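You operate a simulated robot arm through the tools that you are given. There is no shell and no other tool.

You are at the controls of a simulated robot arm. One attempt, no reset.

## Task
Clear the pin from the orange strip, set its rivet and gauge it.
Fine: the pin goes into the grey rack; the rivet stands in hole 5; use the blue squeezer and leave the blue dial and valve as they are; draw the strip out, gauge with the green gauge after the squeeze and put it back. Set down upright: green gauge.

Only the result counts: the job must be done as asked and must still hold three seconds after the hand-in. Knocking over, shifting, dropping, spilling or breaking anything else fails it.

## Robot
A 7-joint arm with a three-finger gripper, fixed in place. Base frame: the origin is at the foot of the arm, x ahead of it, y to its left, z up; the work surface is at about z = 0.86. Units: m, rad, N and s.
Its first joint turns from -2.897 to 2.897 rad. Payload 2.69 kg.
The TCP is the grasp point between the finger pads, 0.03 m short of the fingertips. In the tool frame z runs along the fingers and y along their closing line. Largest opening 0.128 m; the body of the gripper starts 0.117 m behind the TCP.
Orientation is told as [roll, pitch, yaw] about the base's x, y, z axes, in that order, counted from this pose: with the fingers straight down and closing along the base's y, the tool's x points along the base's -x, its y along +y and its z along -z.

## Interface
- The arm moves only by the tool move_arm. Its argument "plan" is a list of rows, each an object of numbers (a shift or turn left out is 0, a gripper value left out holds the last): "dx", "dy", "dz": the shift along the tool's x, y, z in m; "wx", "wy", "wz": the turn, a rotation vector about the tool's x, y, z in rad; "fingers": the closure, from 0 (fully open) to 1 (shut). In form: [{"dx": .., "dy": .., "dz": .., "wx": .., "wy": .., "wz": .., "fingers": ..}, ...]. A call has 1 to 20 rows; each row is the pose to reach, as a shift and turn from the pose commanded when the call began, along the tool's axes at that moment. Each row takes 0.2 s and may step no farther than 0.05 m and 0.15 rad from the row before; otherwise, or with a gripper value out of range, the whole call is refused. Where a pose cannot be reached the arm comes as near as it can. A force on the tool above 70 N (or 10 N above the force at the start of the call, whichever is more), or a blocked arm, ends the call early, and 0.2 s more pass. The fingers move at their own pace and stop on an object; they squeeze with about 36 N. The grip force told is the motor's: it shows also when the fingers shut on nothing. Time passes only in rows, and 0.2 s behind the last, so rows that repeat a pose let the fingers close. The reply holds the time, the measured pose of the TCP, the force on the tool along the base axes, the opening and the grip force, in the units named above and with some noise, with the torque about the TCP (base axes, N m) and any sound that the robot's microphone picked up, and new pictures: "views" is both (left out), scene, wrist or none.
- Cameras (640 x 400 px; columns grow to the right, rows downward): "scene" is fixed at [0.3985, 0.6495, 1.4773]; the picture's right is [-0.41, -0.91, 0.00], its down [-0.78, 0.35, -0.52] and it looks along [0.48, -0.21, -0.85] (base axes); focal length 214 px, centre (320, 200). "wrist" rides on the gripper at [0.058, 0.054, -0.131] in the tool frame; the picture's right is [-0.68, 0.74, 0.00], its down [-0.62, -0.57, -0.55] and it looks along [-0.40, -0.37, 0.84] (tool axes); focal length 234 px, centre (320, 200). There is no depth. A picture from a camera that has moved, and an enlarged one, comes with that camera's place and axes in the base frame and with its lens.
- slide_trunk(by): slides the trunk up (or, below 0, down) by that many m; the arm rides with it, the base frame stays. It gives what a move gives, with no picture.
- zoom(camera, box): a new picture of the part [left, top, right, bottom] of that camera's present view, enlarged. No time passes.
- close_job(): hands the job in; it is judged then, once.

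Places have to be worked out from the pictures, the camera data and where the tool is seen. Open the gripper and draw the arm clear of the work before you hand the job in, unless the task says otherwise.

The tools are called by a JSON object that holds its "op" and its "data". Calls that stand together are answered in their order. move_arm: Moves the arm, as the interface text tells. Its arguments: {"type":"object","properties":{"plan":{"type":"array"},"views":{"type":"string","enum":["both","scene","wrist","none"]}},"required":["plan"]} The other tools are called the same way: slide_trunk (by) slides the trunk up or down; zoom (camera, box) takes an enlarged picture of a part of a camera's view; close_job () hands the job in.

At the start:

```text
t: 0.0
position: [0.5401, 0.0903, 1.3447]
orientation: [-0.001, 0.0, -0.001]
contact_force: [-0.5, 0.2, -0.3]
wrist_torque: [-0.03, 0.02, 0.01]
gripper_width: 0.1279
grip_force: 0.0
trunk travel left (down, up): [-0.15, 0.2]
```

scene: 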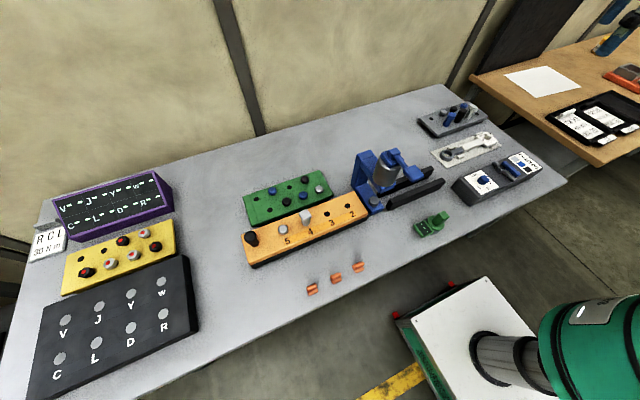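
wrist: 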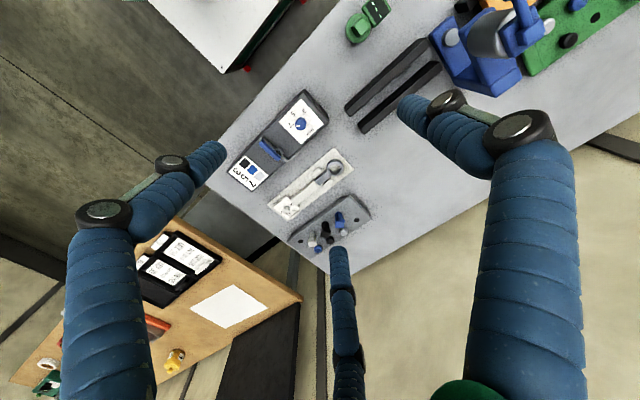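

I start by examining the scene in enlarged pictures before moving anything.

{"op": "zoom", "data": {"camera": "scene", "box": [230, 140, 390, 240]}}

{"op": "zoom", "data": {"camera": "scene", "box": [340, 130, 460, 205]}}

{"op": "zoom", "data": {"camera": "scene", "box": [410, 80, 570, 180]}}

{"op": "zoom", "data": {"camera": "scene", "box": [290, 200, 450, 300]}}

{"op": "zoom", "data": {"camera": "scene", "box": [20, 170, 220, 295]}}

{"op": "zoom", "data": {"camera": "wrist", "box": [220, 60, 420, 260]}}

```text
4.00 times, centred on (310, 190) of scene
camera zoom: at [0.3985, 0.6495, 1.4773], right [-0.41, -0.91, 0.0], down [-0.78, 0.35, -0.52], along [0.48, -0.21, -0.85], focal length 858 px, centre (360, 240)
```

zoom: 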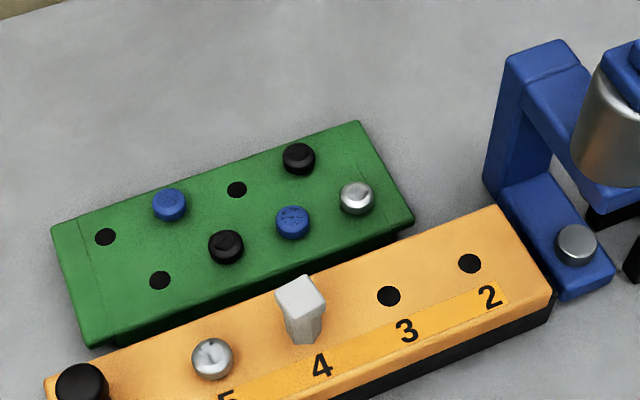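

```text
5.33 times, centred on (400, 168) of scene
camera zoom: at [0.3985, 0.6495, 1.4773], right [-0.41, -0.91, 0.0], down [-0.78, 0.35, -0.52], along [0.48, -0.21, -0.85], focal length 1144 px, centre (-107, 373)
```

zoom: 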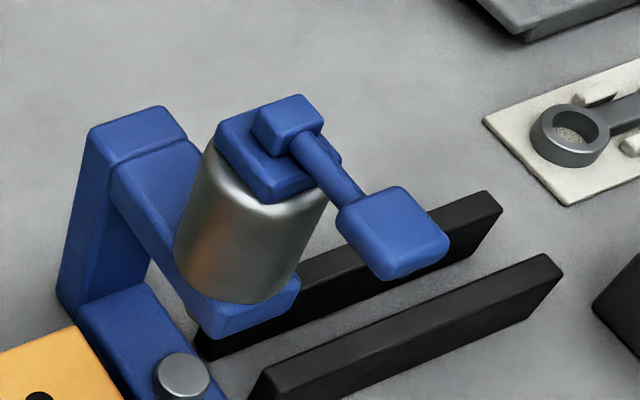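

```text
4.00 times, centred on (490, 130) of scene
camera zoom: at [0.3985, 0.6495, 1.4773], right [-0.41, -0.91, 0.0], down [-0.78, 0.35, -0.52], along [0.48, -0.21, -0.85], focal length 858 px, centre (-360, 480)
```

zoom: 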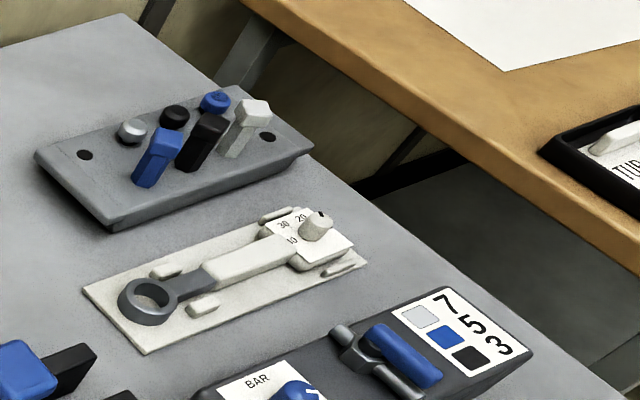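

```text
4.00 times, centred on (370, 250) of scene
camera zoom: at [0.3985, 0.6495, 1.4773], right [-0.41, -0.91, 0.0], down [-0.78, 0.35, -0.52], along [0.48, -0.21, -0.85], focal length 858 px, centre (120, 0)
```

zoom: 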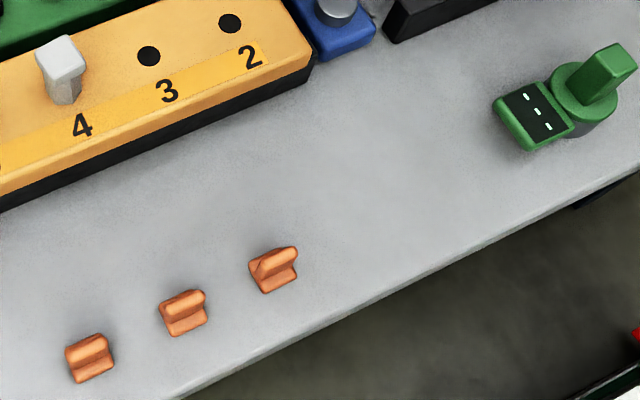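

```text
3.20 times, centred on (120, 232) of scene
camera zoom: at [0.3985, 0.6495, 1.4773], right [-0.41, -0.91, 0.0], down [-0.78, 0.35, -0.52], along [0.48, -0.21, -0.85], focal length 686 px, centre (960, 96)
```

zoom: 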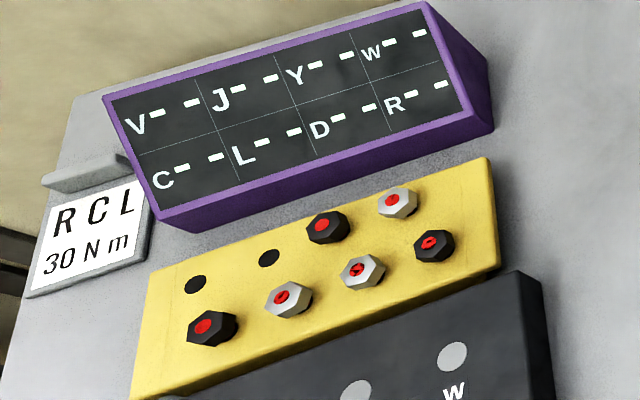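

```text
2.00 times, centred on (320, 160) of wrist
camera zoom: at [0.4802, 0.1443, 1.4757], right [0.68, 0.74, 0.0], down [0.62, -0.57, 0.55], along [0.4, -0.37, -0.84], focal length 468 px, centre (320, 280)
```

zoom: 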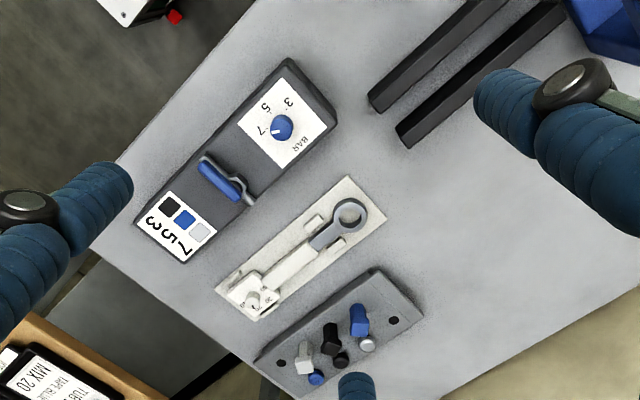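

The orange strip runs along y at about x≈0.66, with the rivet in hole 5 and the pin in hole 4. The squeezer sits at its right end, around y≈0.35. I move over the strip at a safe height to get a closer wrist view.

{"op": "move_arm", "data": {"plan": [{"dy": 0.043, "dz": 0.017}, {"dy": 0.086, "dz": 0.034}, {"dy": 0.129, "dz": 0.051}, {"dy": 0.172, "dz": 0.068}, {"dy": 0.215, "dz": 0.085}, {"dy": 0.258, "dz": 0.102}, {"dy": 0.301, "dz": 0.119}, {"dy": 0.344, "dz": 0.136}, {"dy": 0.387, "dz": 0.153}, {"dy": 0.43, "dz": 0.17}, {"dy": 0.47, "dz": 0.19}]}}

```text
t: 2.4
position: [0.5395, 0.5613, 1.1557]
orientation: [0.001, 0.001, 0.001]
contact_force: [-0.2, -0.8, -0.2]
wrist_torque: [0.01, -0.01, -0.05]
gripper_width: 0.128
grip_force: 0.0
trunk travel left (down, up): [-0.15, 0.2]
camera wrist: at [0.4811, 0.6159, 1.2864], right [0.68, 0.74, 0.0], down [0.62, -0.56, 0.55], along [0.4, -0.37, -0.84], focal length 234 px, centre (320, 200)
```

scene: 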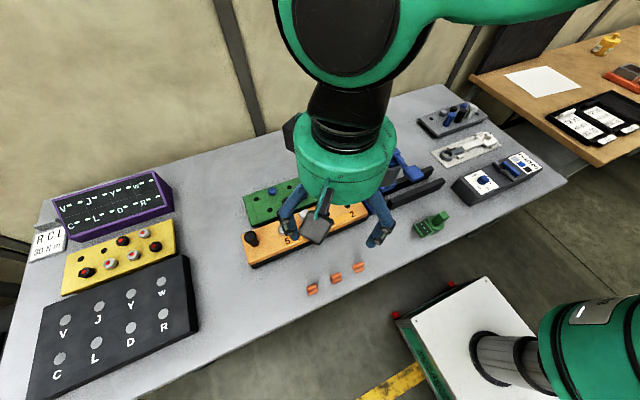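
wrist: 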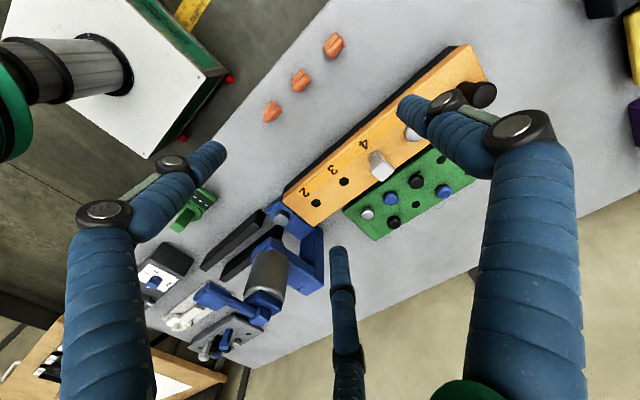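

The wrist camera now shows the strip, squeezer and green rack. I enlarge the important parts.

{"op": "zoom", "data": {"camera": "wrist", "box": [270, 40, 510, 240]}}

{"op": "zoom", "data": {"camera": "wrist", "box": [180, 180, 340, 360]}}

{"op": "zoom", "data": {"camera": "scene", "box": [240, 150, 440, 275]}}

```text
2.00 times, centred on (390, 140) of wrist
camera zoom: at [0.4811, 0.6159, 1.2864], right [0.68, 0.74, 0.0], down [0.62, -0.56, 0.55], along [0.4, -0.37, -0.84], focal length 468 px, centre (180, 320)
```

zoom: 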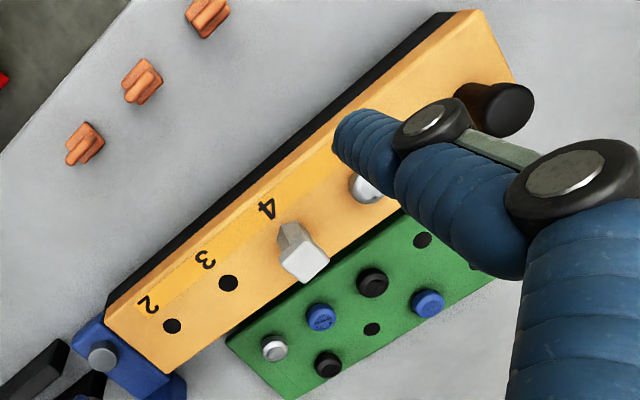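

```text
2.22 times, centred on (260, 270) of wrist
camera zoom: at [0.4811, 0.6159, 1.2864], right [0.68, 0.74, 0.0], down [0.62, -0.56, 0.55], along [0.4, -0.37, -0.84], focal length 520 px, centre (453, 44)
```

zoom: 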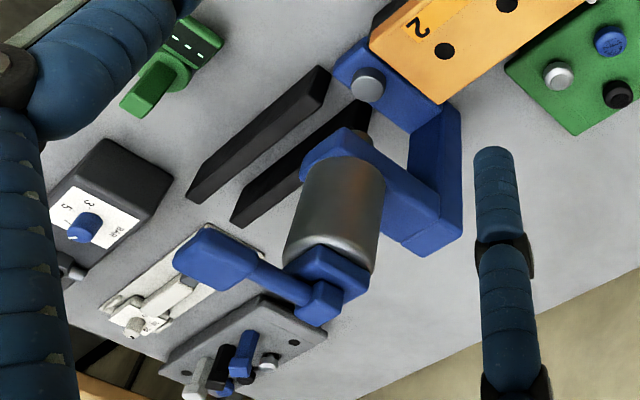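

```text
3.20 times, centred on (340, 212) of scene
camera zoom: at [0.3985, 0.6495, 1.4773], right [-0.41, -0.91, 0.0], down [-0.78, 0.35, -0.52], along [0.48, -0.21, -0.85], focal length 686 px, centre (256, 160)
```

zoom: 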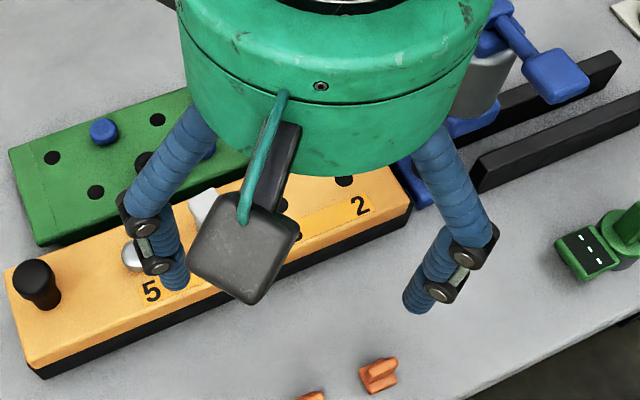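

From the two views I get the strip top at z≈0.90, hole 2 at (0.666, 0.437) and 0.07 m between holes. That puts the pin in hole 4 at y≈0.577 and the rivet at y≈0.647, with the anvil at about (0.66, 0.338). I move closer to see the pin, rivet and knob.

{"op": "move_arm", "data": {"plan": [{"dx": -0.0125, "dy": 0.0275, "dz": 0.026}, {"dx": -0.025, "dy": 0.055, "dz": 0.052}, {"dx": -0.0375, "dy": 0.0825, "dz": 0.078}, {"dx": -0.05, "dy": 0.11, "dz": 0.105}]}}

```text
t: 3.4
position: [0.5867, 0.6688, 1.0502]
orientation: [0.002, 0.001, -0.001]
contact_force: [-0.1, -0.6, 0.3]
wrist_torque: [0.03, 0.0, 0.03]
gripper_width: 0.128
grip_force: 0.0
trunk travel left (down, up): [-0.15, 0.2]
camera wrist: at [0.5293, 0.7239, 1.1805], right [0.68, 0.74, 0.0], down [0.62, -0.57, 0.55], along [0.4, -0.37, -0.84], focal length 234 px, centre (320, 200)
```

scene: 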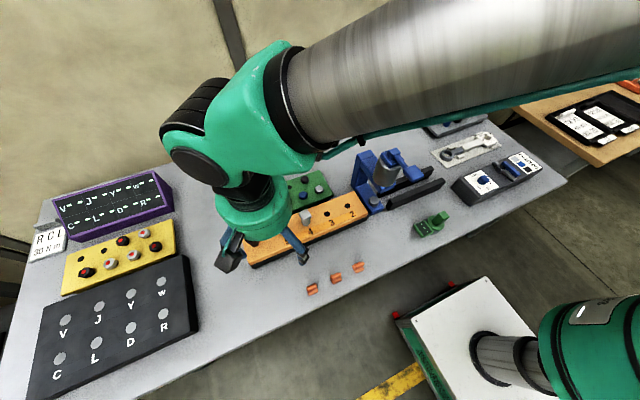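
wrist: 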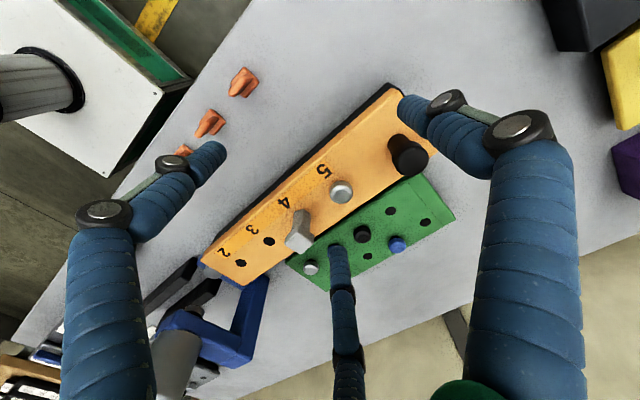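

{"op": "zoom", "data": {"camera": "wrist", "box": [190, 80, 460, 290]}}

{"op": "zoom", "data": {"camera": "wrist", "box": [270, 140, 450, 270]}}

{"op": "zoom", "data": {"camera": "scene", "box": [270, 130, 450, 245]}}

```text
1.90 times, centred on (325, 185) of wrist
camera zoom: at [0.5293, 0.7239, 1.1805], right [0.68, 0.74, 0.0], down [0.62, -0.57, 0.55], along [0.4, -0.37, -0.84], focal length 446 px, centre (310, 229)
```

zoom: 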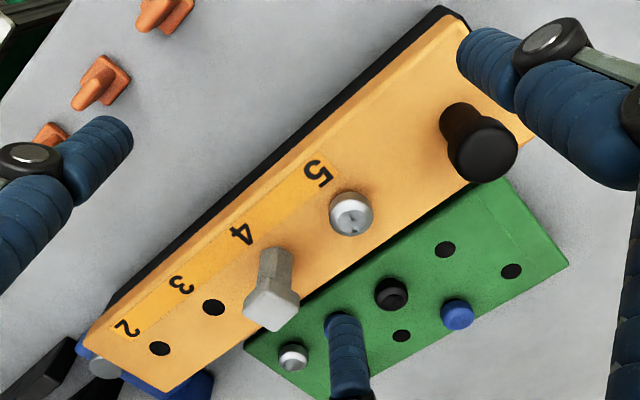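

```text
3.08 times, centred on (360, 205) of wrist
camera zoom: at [0.5293, 0.7239, 1.1805], right [0.68, 0.74, 0.0], down [0.62, -0.57, 0.55], along [0.4, -0.37, -0.84], focal length 720 px, centre (197, 185)
```

zoom: 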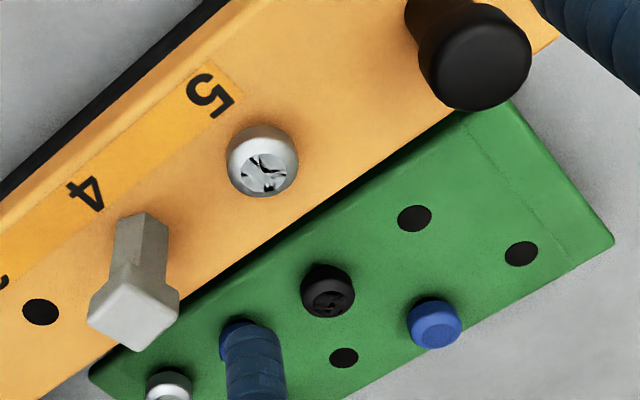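

```text
3.48 times, centred on (360, 188) of scene
camera zoom: at [0.3985, 0.6495, 1.4773], right [-0.41, -0.91, 0.0], down [-0.78, 0.35, -0.52], along [0.48, -0.21, -0.85], focal length 746 px, centre (181, 244)
```

zoom: 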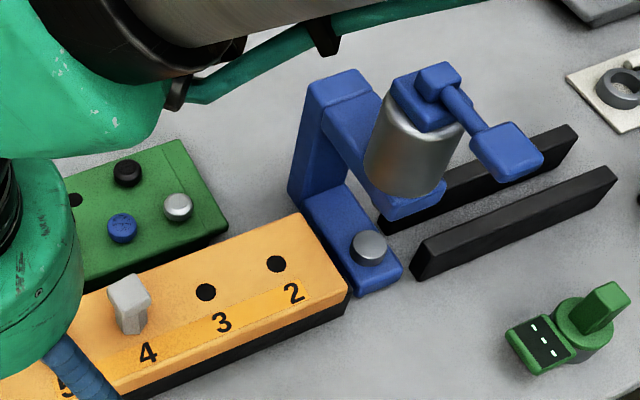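

Combining three views, the strip top is at z≈0.932 with its centreline at x≈0.651. The pin head top is at about (0.650, 0.581, 0.982) and the rivet at (0.652, 0.646, 0.945). Before handling anything I inspect the squeezer and grey rack up close, flying high over the squeezer.

{"op": "move_arm", "data": {"plan": [{"dz": -0.05}, {"dz": -0.1}, {"dz": -0.15}, {"dz": -0.2}, {"dx": -0.006, "dy": -0.045, "dz": -0.2}, {"dx": -0.012, "dy": -0.09, "dz": -0.2}, {"dx": -0.018, "dy": -0.135, "dz": -0.2}, {"dx": -0.024, "dy": -0.18, "dz": -0.2}, {"dx": -0.03, "dy": -0.225, "dz": -0.2}, {"dx": -0.036, "dy": -0.27, "dz": -0.2}]}}

```text
t: 5.6
position: [0.6256, 0.3985, 1.2507]
orientation: [0.0, 0.001, 0.002]
contact_force: [-0.3, -0.1, -0.3]
wrist_torque: [0.0, 0.03, 0.0]
gripper_width: 0.1281
grip_force: 0.0
trunk travel left (down, up): [-0.15, 0.2]
camera wrist: at [0.5664, 0.4541, 1.3808], right [0.68, 0.74, 0.0], down [0.62, -0.57, 0.55], along [0.4, -0.37, -0.84], focal length 234 px, centre (320, 200)
```

scene: 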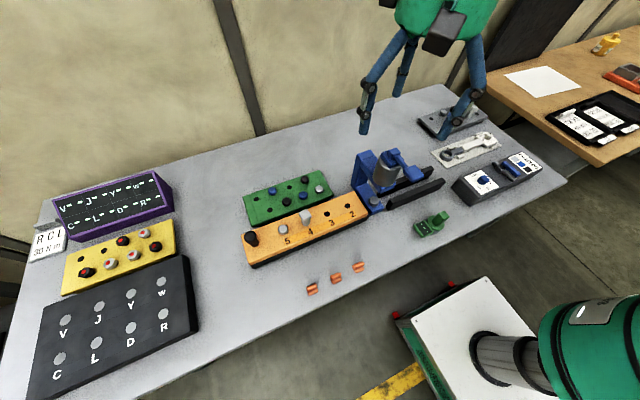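
wrist: 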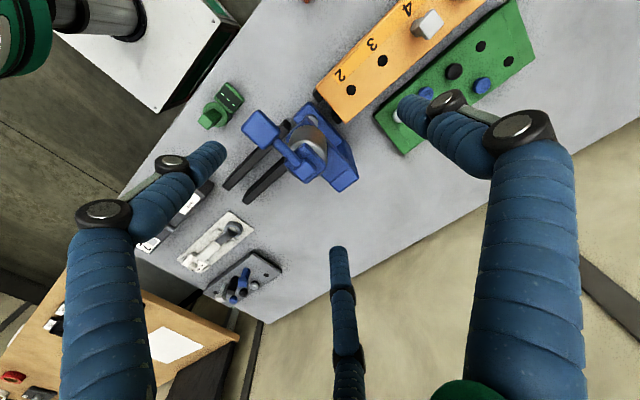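

{"op": "zoom", "data": {"camera": "wrist", "box": [200, 60, 400, 220]}}

{"op": "zoom", "data": {"camera": "wrist", "box": [130, 180, 310, 310]}}

{"op": "zoom", "data": {"camera": "scene", "box": [240, 145, 400, 275]}}

{"op": "zoom", "data": {"camera": "scene", "box": [345, 140, 465, 240]}}

```text
2.50 times, centred on (300, 140) of wrist
camera zoom: at [0.5664, 0.4541, 1.3808], right [0.68, 0.74, 0.0], down [0.62, -0.57, 0.55], along [0.4, -0.37, -0.84], focal length 585 px, centre (370, 350)
```

zoom: 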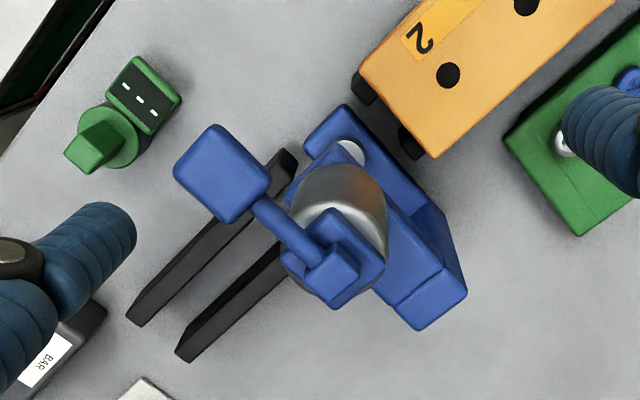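

```text
3.08 times, centred on (220, 245) of wrist
camera zoom: at [0.5664, 0.4541, 1.3808], right [0.68, 0.74, 0.0], down [0.62, -0.57, 0.55], along [0.4, -0.37, -0.84], focal length 720 px, centre (628, 62)
```

zoom: 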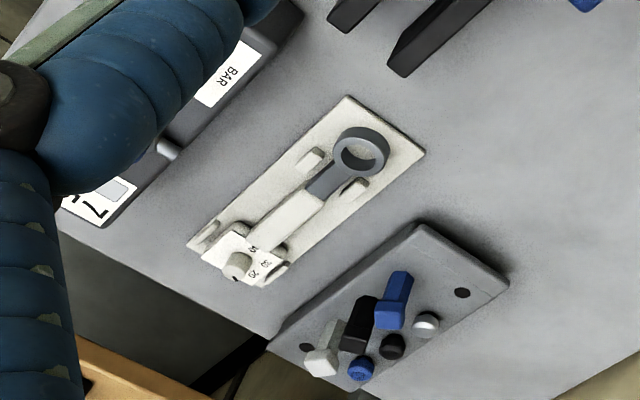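

```text
3.08 times, centred on (320, 210) of scene
camera zoom: at [0.3985, 0.6495, 1.4773], right [-0.41, -0.91, 0.0], down [-0.78, 0.35, -0.52], along [0.48, -0.21, -0.85], focal length 660 px, centre (320, 169)
```

zoom: 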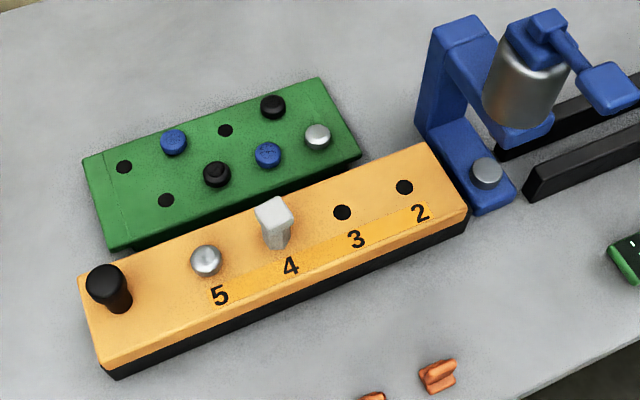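

```text
4.00 times, centred on (405, 190) of scene
camera zoom: at [0.3985, 0.6495, 1.4773], right [-0.41, -0.91, 0.0], down [-0.78, 0.35, -0.52], along [0.48, -0.21, -0.85], focal length 858 px, centre (-20, 240)
```

zoom: 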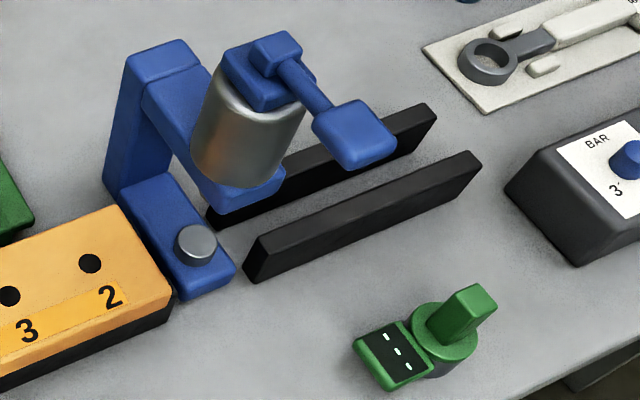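

The strip slides on black rails through the squeezer. I put the anvil at about (0.643, 0.361, 0.91), the lever paddle at about (0.579, 0.350, 1.11) and the green gauge at about (0.507, 0.222). Next I look at the grey rack from close above.

{"op": "move_arm", "data": {"plan": [{"dx": -0.012, "dy": -0.046}, {"dx": -0.024, "dy": -0.092}, {"dx": -0.036, "dy": -0.138}, {"dx": -0.048, "dy": -0.184}, {"dx": -0.06, "dy": -0.23}, {"dx": -0.072, "dy": -0.276}, {"dx": -0.084, "dy": -0.322}, {"dx": -0.096, "dy": -0.368}, {"dx": -0.108, "dy": -0.4, "dz": 0.03}, {"dx": -0.12, "dy": -0.43, "dz": 0.06}, {"dx": -0.13, "dy": -0.45, "dz": 0.1}, {"dx": -0.134, "dy": -0.46, "dz": 0.14}]}}

```text
t: 8.2
position: [0.7586, -0.0586, 1.1102]
orientation: [-0.001, 0.0, 0.002]
contact_force: [0.7, 0.4, 0.5]
wrist_torque: [0.0, 0.06, 0.0]
gripper_width: 0.1278
grip_force: 0.1
trunk travel left (down, up): [-0.15, 0.2]
camera wrist: at [0.701, -0.0046, 1.2402], right [0.68, 0.74, 0.0], down [0.62, -0.56, 0.55], along [0.4, -0.37, -0.84], focal length 234 px, centre (320, 200)
```

scene: 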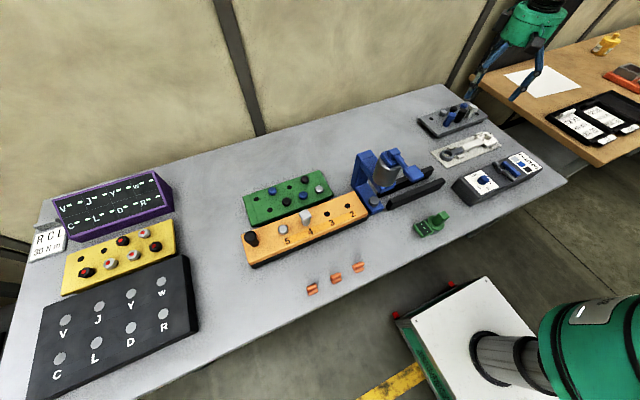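
wrist: 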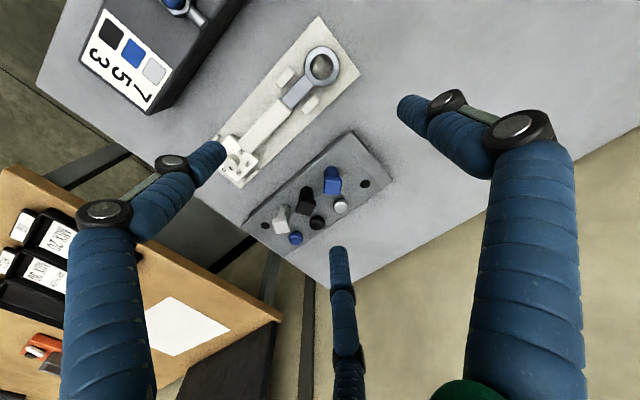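

{"op": "zoom", "data": {"camera": "wrist", "box": [230, 120, 410, 260]}}

{"op": "zoom", "data": {"camera": "scene", "box": [410, 80, 500, 145]}}

```text
2.86 times, centred on (320, 190) of wrist
camera zoom: at [0.701, -0.0046, 1.2402], right [0.68, 0.74, 0.0], down [0.62, -0.56, 0.55], along [0.4, -0.37, -0.84], focal length 669 px, centre (320, 229)
```

zoom: 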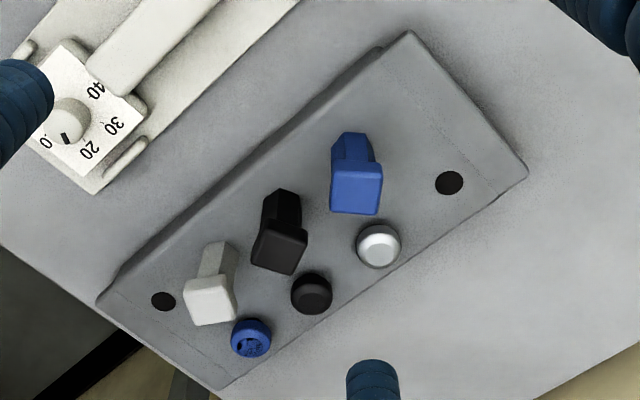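

```text
6.15 times, centred on (455, 112) of scene
camera zoom: at [0.3985, 0.6495, 1.4773], right [-0.41, -0.91, 0.0], down [-0.78, 0.35, -0.52], along [0.48, -0.21, -0.85], focal length 1320 px, centre (-511, 738)
```

zoom: 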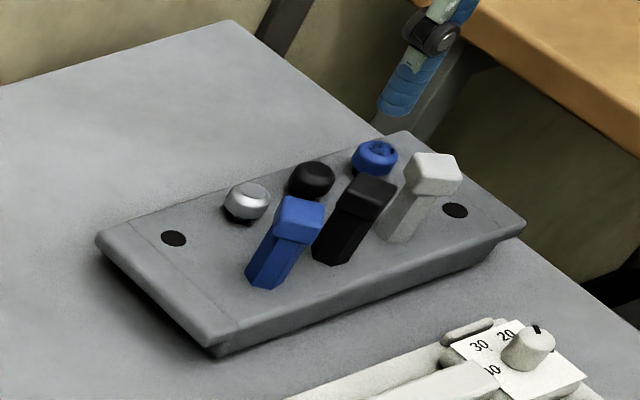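

The grey rack's free holes are at about (0.834, -0.267) in the pin row and (0.892, -0.079), with the rack top at z≈0.90. I fly back high to stand over the pin with the fingers half closed.

{"op": "move_arm", "data": {"plan": [{"dz": -0.047, "fingers": 0.55}, {"dz": -0.094}, {"dz": -0.14}, {"dx": 0.0078, "dy": 0.0457, "dz": -0.14}, {"dx": 0.0155, "dy": 0.0914, "dz": -0.14}, {"dx": 0.0233, "dy": 0.1371, "dz": -0.14}, {"dx": 0.031, "dy": 0.1828, "dz": -0.14}, {"dx": 0.0388, "dy": 0.2285, "dz": -0.14}, {"dx": 0.0465, "dy": 0.2742, "dz": -0.14}, {"dx": 0.0543, "dy": 0.3199, "dz": -0.14}, {"dx": 0.0621, "dy": 0.3656, "dz": -0.14}, {"dx": 0.0698, "dy": 0.4113, "dz": -0.14}, {"dx": 0.0776, "dy": 0.457, "dz": -0.14}, {"dx": 0.0853, "dy": 0.5027, "dz": -0.14}, {"dx": 0.0931, "dy": 0.5484, "dz": -0.14}, {"dx": 0.1009, "dy": 0.594, "dz": -0.14}, {"dx": 0.1086, "dy": 0.6396, "dz": -0.14}, {"dx": 0.1086, "dy": 0.6396, "dz": -0.095}, {"dx": 0.1086, "dy": 0.6396, "dz": -0.05}, {"dx": 0.1086, "dy": 0.6396, "dz": -0.01}]}}

```text
t: 12.4
position: [0.649, 0.5799, 1.1198]
orientation: [-0.002, 0.0, 0.0]
contact_force: [-0.6, 0.1, -0.4]
wrist_torque: [-0.04, 0.0, 0.0]
gripper_width: 0.0577
grip_force: 0.0
trunk travel left (down, up): [-0.15, 0.2]
camera wrist: at [0.5908, 0.6344, 1.2508], right [0.68, 0.74, 0.0], down [0.62, -0.56, 0.55], along [0.4, -0.37, -0.84], focal length 234 px, centre (320, 200)
```

scene: 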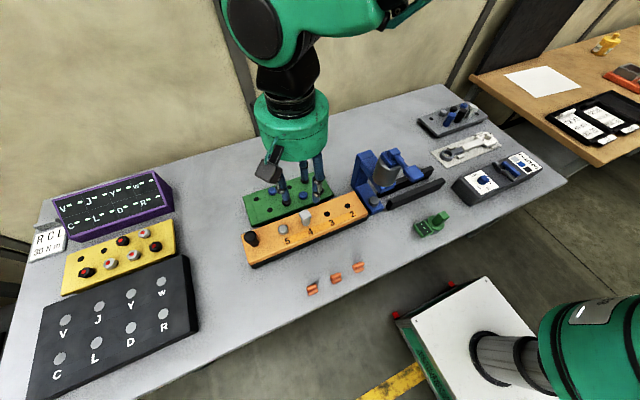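
wrist: 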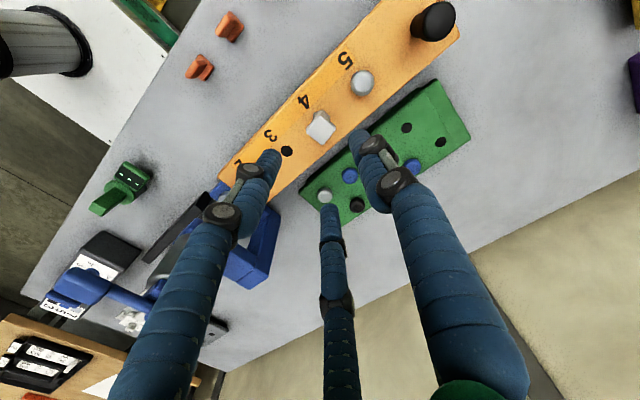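

The TCP sits over the pin, and its head appears at about (320, 128), where a point straight under the TCP should be. I enlarge the view to refine.

{"op": "zoom", "data": {"camera": "wrist", "box": [240, 70, 400, 170]}}

{"op": "zoom", "data": {"camera": "scene", "box": [230, 120, 390, 250]}}

```text
4.00 times, centred on (320, 120) of wrist
camera zoom: at [0.5908, 0.6344, 1.2508], right [0.68, 0.74, 0.0], down [0.62, -0.56, 0.55], along [0.4, -0.37, -0.84], focal length 937 px, centre (320, 520)
```

zoom: 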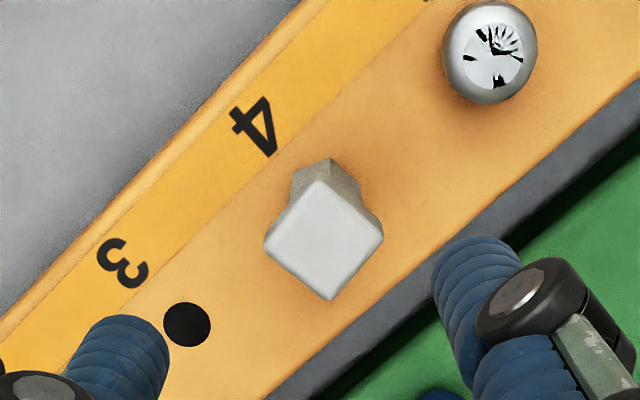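

```text
3.08 times, centred on (310, 185) of scene
camera zoom: at [0.3985, 0.6495, 1.4773], right [-0.41, -0.91, 0.0], down [-0.78, 0.35, -0.52], along [0.48, -0.21, -0.85], focal length 660 px, centre (351, 246)
```

zoom: 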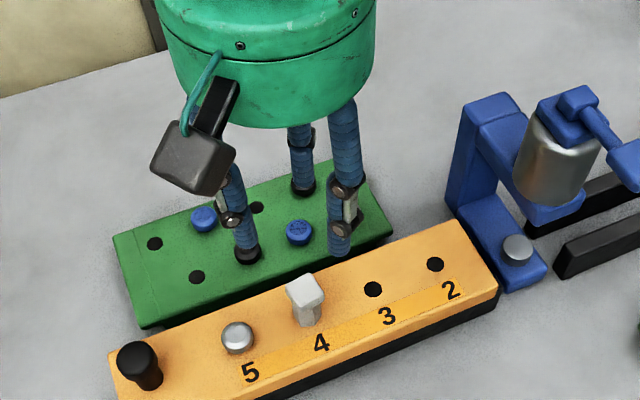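

The pin is centred under the TCP and its head, about 0.026 m square, is aligned with the base axes. I descend to grasp height with the fingertips just above the strip, then check.

{"op": "move_arm", "data": {"plan": [{"dz": 0.04}, {"dz": 0.08}, {"dz": 0.115}, {"dz": 0.135}, {"dz": 0.145}]}}

```text
t: 13.6
position: [0.6503, 0.5805, 0.9753]
orientation: [0.0, -0.001, -0.001]
contact_force: [-0.3, -1.0, 0.1]
wrist_torque: [0.02, -0.01, 0.0]
gripper_width: 0.0575
grip_force: 0.0
trunk travel left (down, up): [-0.15, 0.2]
camera wrist: at [0.5919, 0.6347, 1.1049], right [0.68, 0.74, 0.0], down [0.62, -0.56, 0.55], along [0.4, -0.37, -0.84], focal length 234 px, centre (320, 200)
```

scene: 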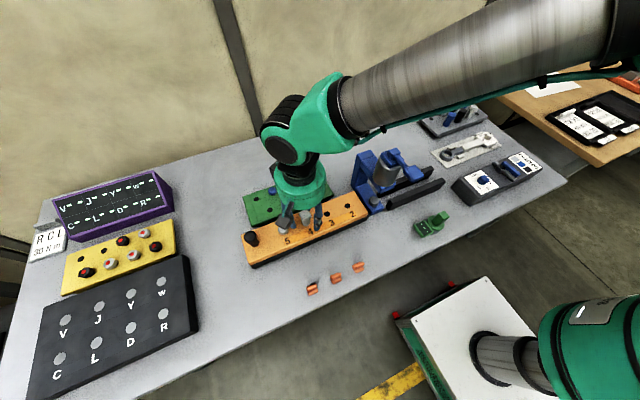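
wrist: 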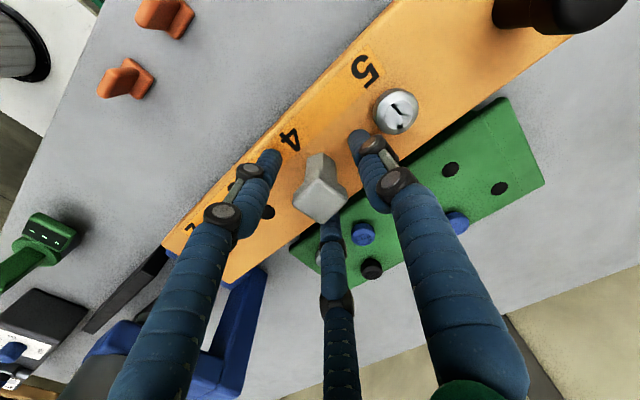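

The pin head lies between the fingers with its top about 1 cm above the TCP. I close the grip on it.

{"op": "move_arm", "data": {"plan": [{"fingers": 1.0}, {"fingers": 1.0}, {"fingers": 1.0}]}}

```text
t: 14.4
position: [0.65, 0.581, 0.9754]
orientation: [0.0, 0.0, 0.0]
contact_force: [0.5, 0.8, 0.3]
wrist_torque: [-0.03, 0.01, 0.0]
gripper_width: 0.0287
grip_force: 36.0
trunk travel left (down, up): [-0.15, 0.2]
camera wrist: at [0.5917, 0.6346, 1.105], right [0.68, 0.74, 0.0], down [0.62, -0.56, 0.55], along [0.4, -0.37, -0.84], focal length 234 px, centre (320, 200)
```

scene: 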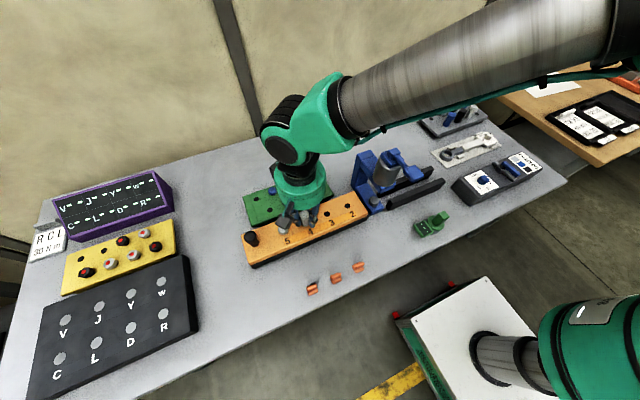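
wrist: 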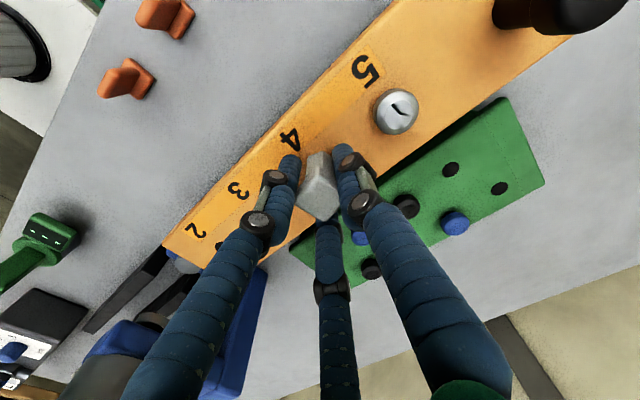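

The grip holds at 0.029 m with 36 N. I lift straight up gently to draw the pin out.

{"op": "move_arm", "data": {"plan": [{"dz": -0.008}, {"dz": -0.018}, {"dz": -0.03}, {"dz": -0.045}, {"dz": -0.065}, {"dz": -0.09}]}}

```text
t: 15.8
position: [0.6492, 0.5811, 1.065]
orientation: [0.0, -0.001, -0.001]
contact_force: [0.7, 0.1, -0.8]
wrist_torque: [0.0, 0.0, 0.02]
gripper_width: 0.0291
grip_force: 36.2
trunk travel left (down, up): [-0.15, 0.2]
camera wrist: at [0.591, 0.6358, 1.1948], right [0.68, 0.74, 0.0], down [0.62, -0.56, 0.55], along [0.4, -0.37, -0.84], focal length 234 px, centre (320, 200)
```

scene: 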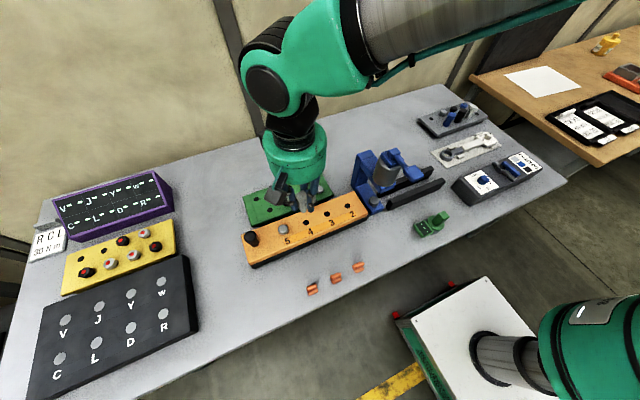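
wrist: 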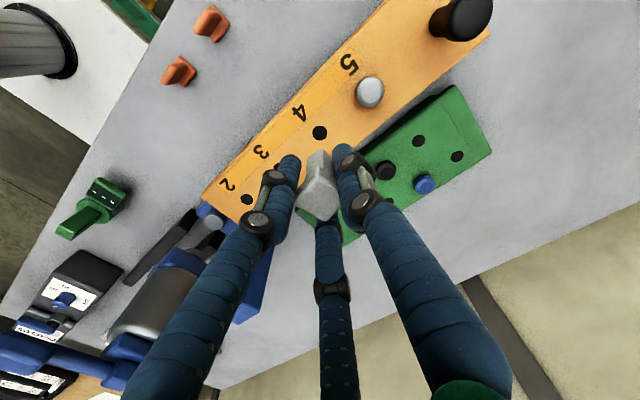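

{"op": "zoom", "data": {"camera": "wrist", "box": [240, 80, 400, 240]}}

{"op": "zoom", "data": {"camera": "scene", "box": [240, 150, 380, 250]}}

```text
2.50 times, centred on (320, 160) of wrist
camera zoom: at [0.591, 0.6358, 1.1948], right [0.68, 0.74, 0.0], down [0.62, -0.56, 0.55], along [0.4, -0.37, -0.84], focal length 585 px, centre (320, 300)
```

zoom: 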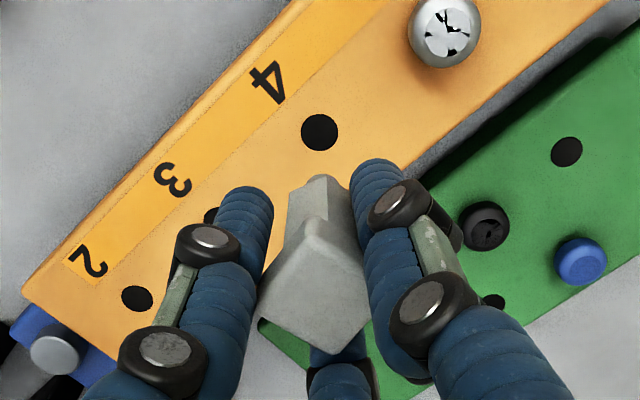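

```text
4.00 times, centred on (310, 200) of scene
camera zoom: at [0.3985, 0.6495, 1.4773], right [-0.41, -0.91, 0.0], down [-0.78, 0.35, -0.52], along [0.48, -0.21, -0.85], focal length 858 px, centre (360, 200)
```

zoom: 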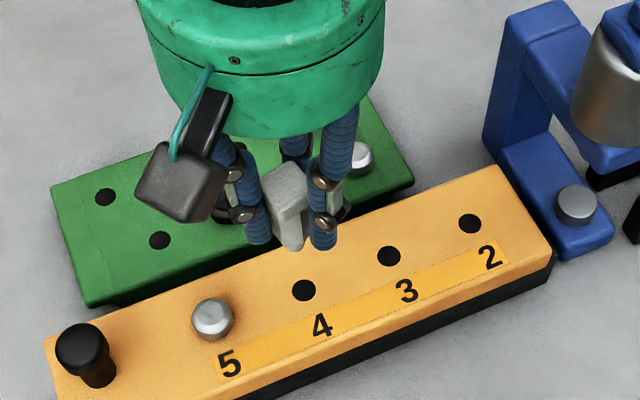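

The pin is out and hole 4 is clear, with its tip about 0.055 m below the TCP. I carry it high toward the grey rack's free hole in the pin row at about (0.834, -0.267).

{"op": "move_arm", "data": {"plan": [{"dz": -0.0475}, {"dz": -0.095}, {"dz": -0.1425}, {"dz": -0.19}, {"dx": -0.0103, "dy": -0.0471, "dz": -0.19}, {"dx": -0.0206, "dy": -0.0942, "dz": -0.19}, {"dx": -0.0309, "dy": -0.1413, "dz": -0.19}, {"dx": -0.0412, "dy": -0.1884, "dz": -0.19}, {"dx": -0.0515, "dy": -0.2356, "dz": -0.19}, {"dx": -0.0618, "dy": -0.2827, "dz": -0.19}, {"dx": -0.0721, "dy": -0.3298, "dz": -0.19}, {"dx": -0.0824, "dy": -0.3769, "dz": -0.19}, {"dx": -0.0927, "dy": -0.424, "dz": -0.19}, {"dx": -0.103, "dy": -0.4711, "dz": -0.19}, {"dx": -0.1132, "dy": -0.5182, "dz": -0.19}, {"dx": -0.1235, "dy": -0.5654, "dz": -0.19}, {"dx": -0.1338, "dy": -0.6125, "dz": -0.19}, {"dx": -0.1441, "dy": -0.6596, "dz": -0.19}], "views": "none"}}

{"op": "move_arm", "data": {"plan": [{"dx": -0.0103, "dy": -0.0471}, {"dx": -0.0206, "dy": -0.0942}, {"dx": -0.0309, "dy": -0.1413}, {"dx": -0.0412, "dy": -0.1885}, {"dx": -0.0412, "dy": -0.1885, "dz": 0.045}, {"dx": -0.0412, "dy": -0.1885, "dz": 0.09}, {"dx": -0.0412, "dy": -0.1885, "dz": 0.135}, {"dx": -0.0412, "dy": -0.1885, "dz": 0.18}, {"dx": -0.0412, "dy": -0.1885, "dz": 0.21}]}}

```text
t: 19.6
position: [0.7927, -0.0828, 1.256]
orientation: [-0.001, 0.0, 0.002]
contact_force: [-0.1, 0.4, -0.9]
wrist_torque: [-0.02, 0.01, 0.0]
gripper_width: 0.0297
grip_force: 35.9
trunk travel left (down, up): [-0.15, 0.2]
```

```text
t: 21.6
position: [0.8352, -0.2672, 1.0449]
orientation: [-0.001, -0.001, 0.002]
contact_force: [0.4, -0.5, -1.6]
wrist_torque: [-0.03, -0.01, 0.02]
gripper_width: 0.0297
grip_force: 35.8
trunk travel left (down, up): [-0.15, 0.2]
camera wrist: at [0.7774, -0.2144, 1.1751], right [0.68, 0.74, 0.0], down [0.62, -0.56, 0.55], along [0.41, -0.37, -0.84], focal length 234 px, centre (320, 200)
```

scene: 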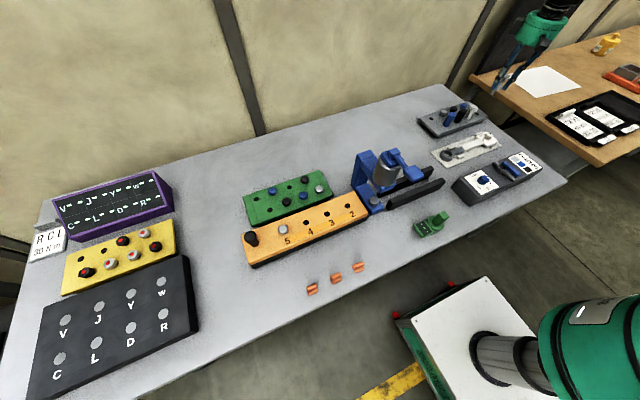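
wrist: 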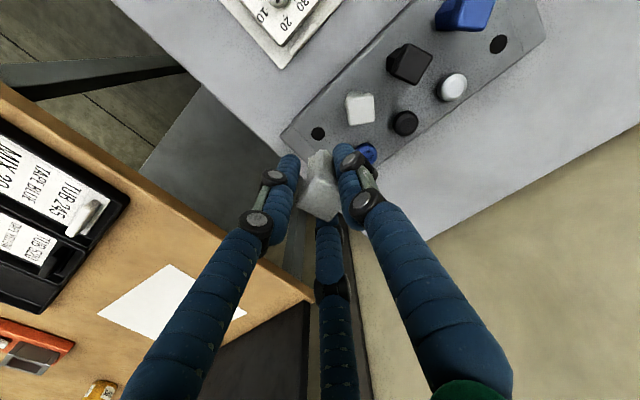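

{"op": "zoom", "data": {"camera": "wrist", "box": [260, 60, 460, 220]}}

{"op": "zoom", "data": {"camera": "scene", "box": [410, 50, 530, 145]}}

```text
2.50 times, centred on (360, 140) of wrist
camera zoom: at [0.7774, -0.2144, 1.1751], right [0.68, 0.74, 0.0], down [0.62, -0.56, 0.55], along [0.41, -0.37, -0.84], focal length 585 px, centre (220, 350)
```

zoom: 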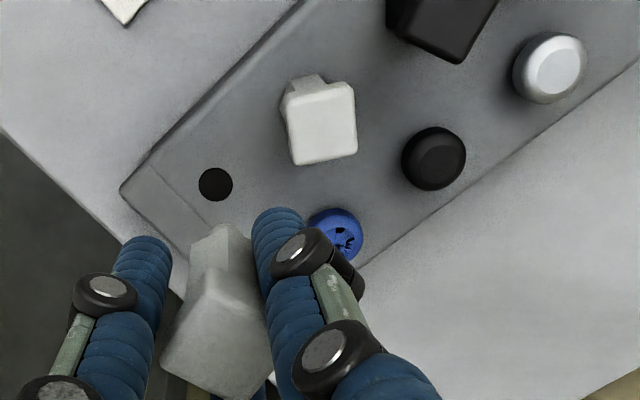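

```text
4.21 times, centred on (470, 98) of scene
camera zoom: at [0.3985, 0.6495, 1.4773], right [-0.41, -0.91, 0.0], down [-0.78, 0.35, -0.52], along [0.48, -0.21, -0.85], focal length 903 px, centre (-312, 632)
```

zoom: 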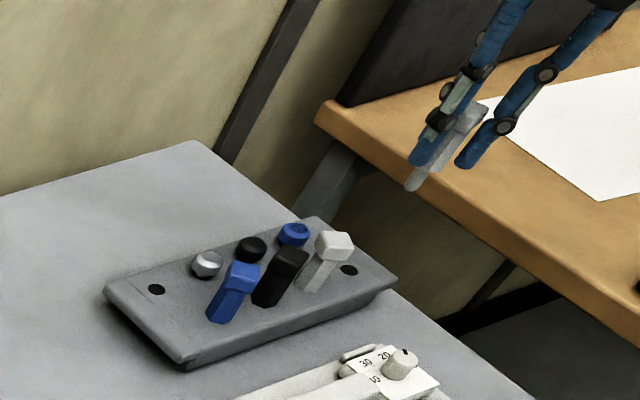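

Using both wrist views together, hole B is at about (0.840, -0.276) with the rack top at z≈0.889. I correct laterally and descend until the pin tip is about 1.5 cm above the hole, then check again.

{"op": "move_arm", "data": {"plan": [{"dx": -0.005, "dy": -0.009}, {"dx": -0.005, "dy": -0.009, "dz": 0.03}, {"dx": -0.005, "dy": -0.009, "dz": 0.06}, {"dx": -0.005, "dy": -0.009, "dz": 0.08}, {"dx": -0.005, "dy": -0.009, "dz": 0.083}]}}

{"op": "zoom", "data": {"camera": "wrist", "box": [240, 100, 400, 220]}}

{"op": "zoom", "data": {"camera": "scene", "box": [420, 60, 510, 140]}}

```text
t: 22.8
position: [0.8422, -0.2783, 0.9624]
orientation: [-0.001, 0.0, 0.0]
contact_force: [0.3, 0.1, -0.1]
wrist_torque: [0.03, 0.02, -0.03]
gripper_width: 0.0301
grip_force: 36.1
trunk travel left (down, up): [-0.15, 0.2]
camera wrist: at [0.7829, -0.2236, 1.0917], right [0.68, 0.74, 0.0], down [0.62, -0.57, 0.55], along [0.4, -0.37, -0.84], focal length 234 px, centre (320, 200)
```

scene: 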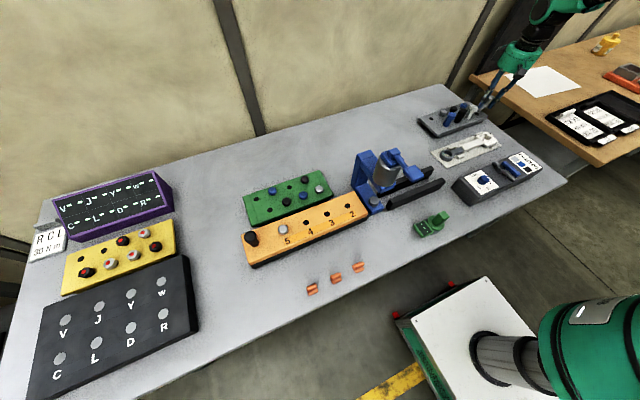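
wrist: 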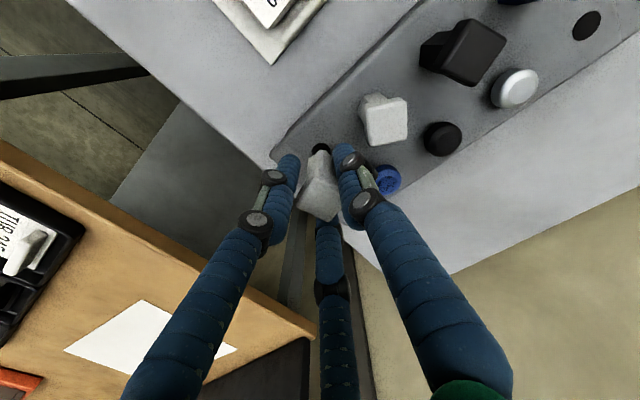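

```text
3.33 times, centred on (320, 160) of wrist
camera zoom: at [0.7829, -0.2236, 1.0917], right [0.68, 0.74, 0.0], down [0.62, -0.57, 0.55], along [0.4, -0.37, -0.84], focal length 781 px, centre (320, 333)
```

zoom: 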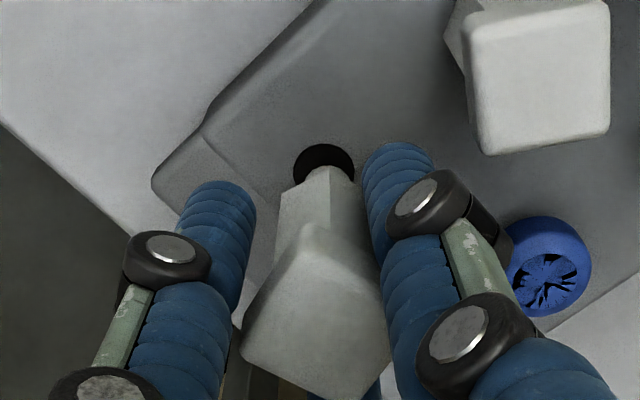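

```text
5.00 times, centred on (465, 100) of scene
camera zoom: at [0.3985, 0.6495, 1.4773], right [-0.41, -0.91, 0.0], down [-0.78, 0.35, -0.52], along [0.48, -0.21, -0.85], focal length 1072 px, centre (-405, 700)
```

zoom: 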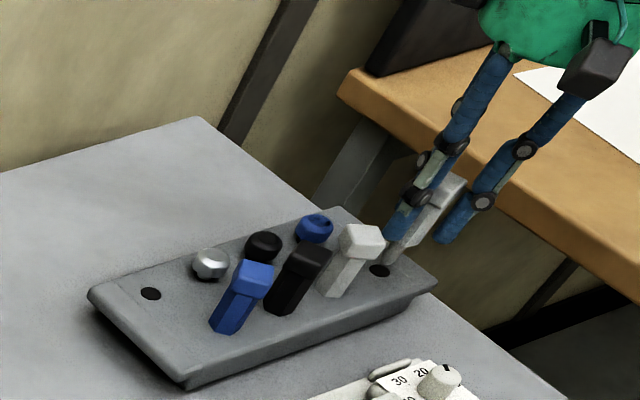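

The tapered pin tip lines up with the hole to within about 1–2 mm. I make a 1 mm correction and lower in small steps, watching the force.

{"op": "move_arm", "data": {"plan": [{"dx": 0.0005, "dy": 0.001, "dz": 0.008}, {"dx": 0.0005, "dy": 0.001, "dz": 0.014}, {"dx": 0.0005, "dy": 0.001, "dz": 0.019}, {"dx": 0.0005, "dy": 0.001, "dz": 0.022}]}}

{"op": "zoom", "data": {"camera": "wrist", "box": [240, 100, 400, 220]}}

{"op": "zoom", "data": {"camera": "scene", "box": [420, 60, 510, 140]}}

```text
t: 23.8
position: [0.8405, -0.2777, 0.9407]
orientation: [0.0, -0.001, 0.001]
contact_force: [-0.1, -5.8, 0.8]
wrist_torque: [-0.27, -0.04, 0.03]
gripper_width: 0.03
grip_force: 36.2
trunk travel left (down, up): [-0.15, 0.2]
camera wrist: at [0.7824, -0.2225, 1.0709], right [0.68, 0.74, 0.0], down [0.62, -0.57, 0.55], along [0.4, -0.37, -0.84], focal length 234 px, centre (320, 200)
```

scene: 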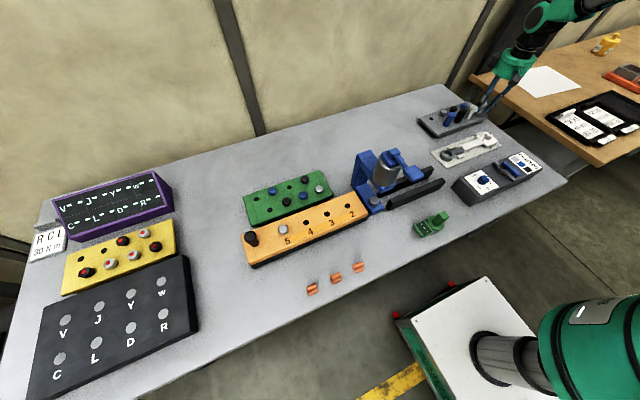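
wrist: 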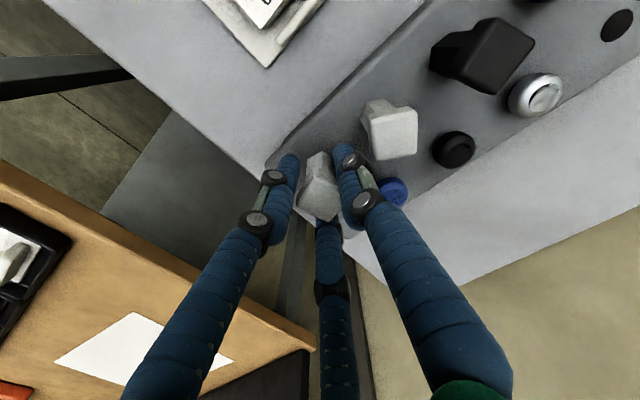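

```text
3.33 times, centred on (320, 160) of wrist
camera zoom: at [0.7824, -0.2225, 1.0709], right [0.68, 0.74, 0.0], down [0.62, -0.57, 0.55], along [0.4, -0.37, -0.84], focal length 781 px, centre (320, 333)
```

zoom: 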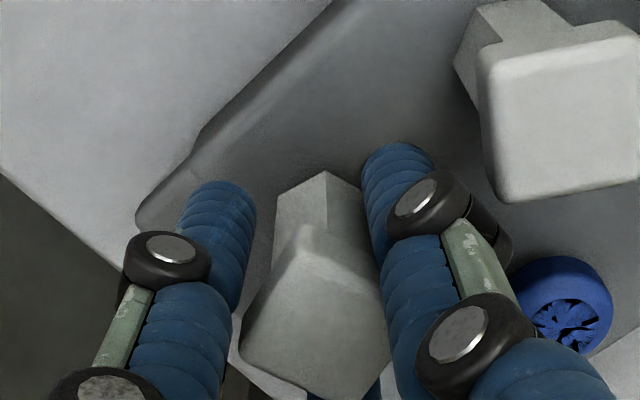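

```text
5.00 times, centred on (465, 100) of scene
camera zoom: at [0.3985, 0.6495, 1.4773], right [-0.41, -0.91, 0.0], down [-0.78, 0.35, -0.52], along [0.48, -0.21, -0.85], focal length 1072 px, centre (-405, 700)
```

zoom: 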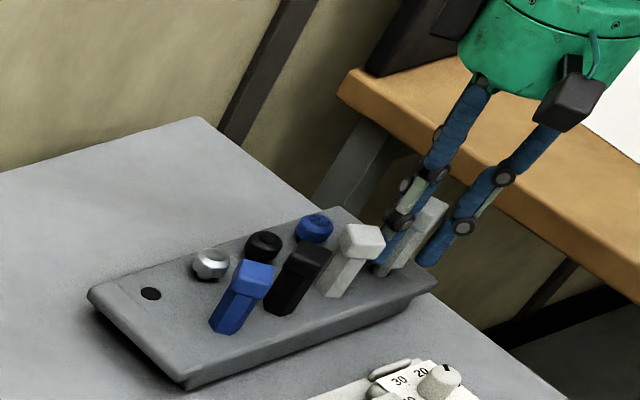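

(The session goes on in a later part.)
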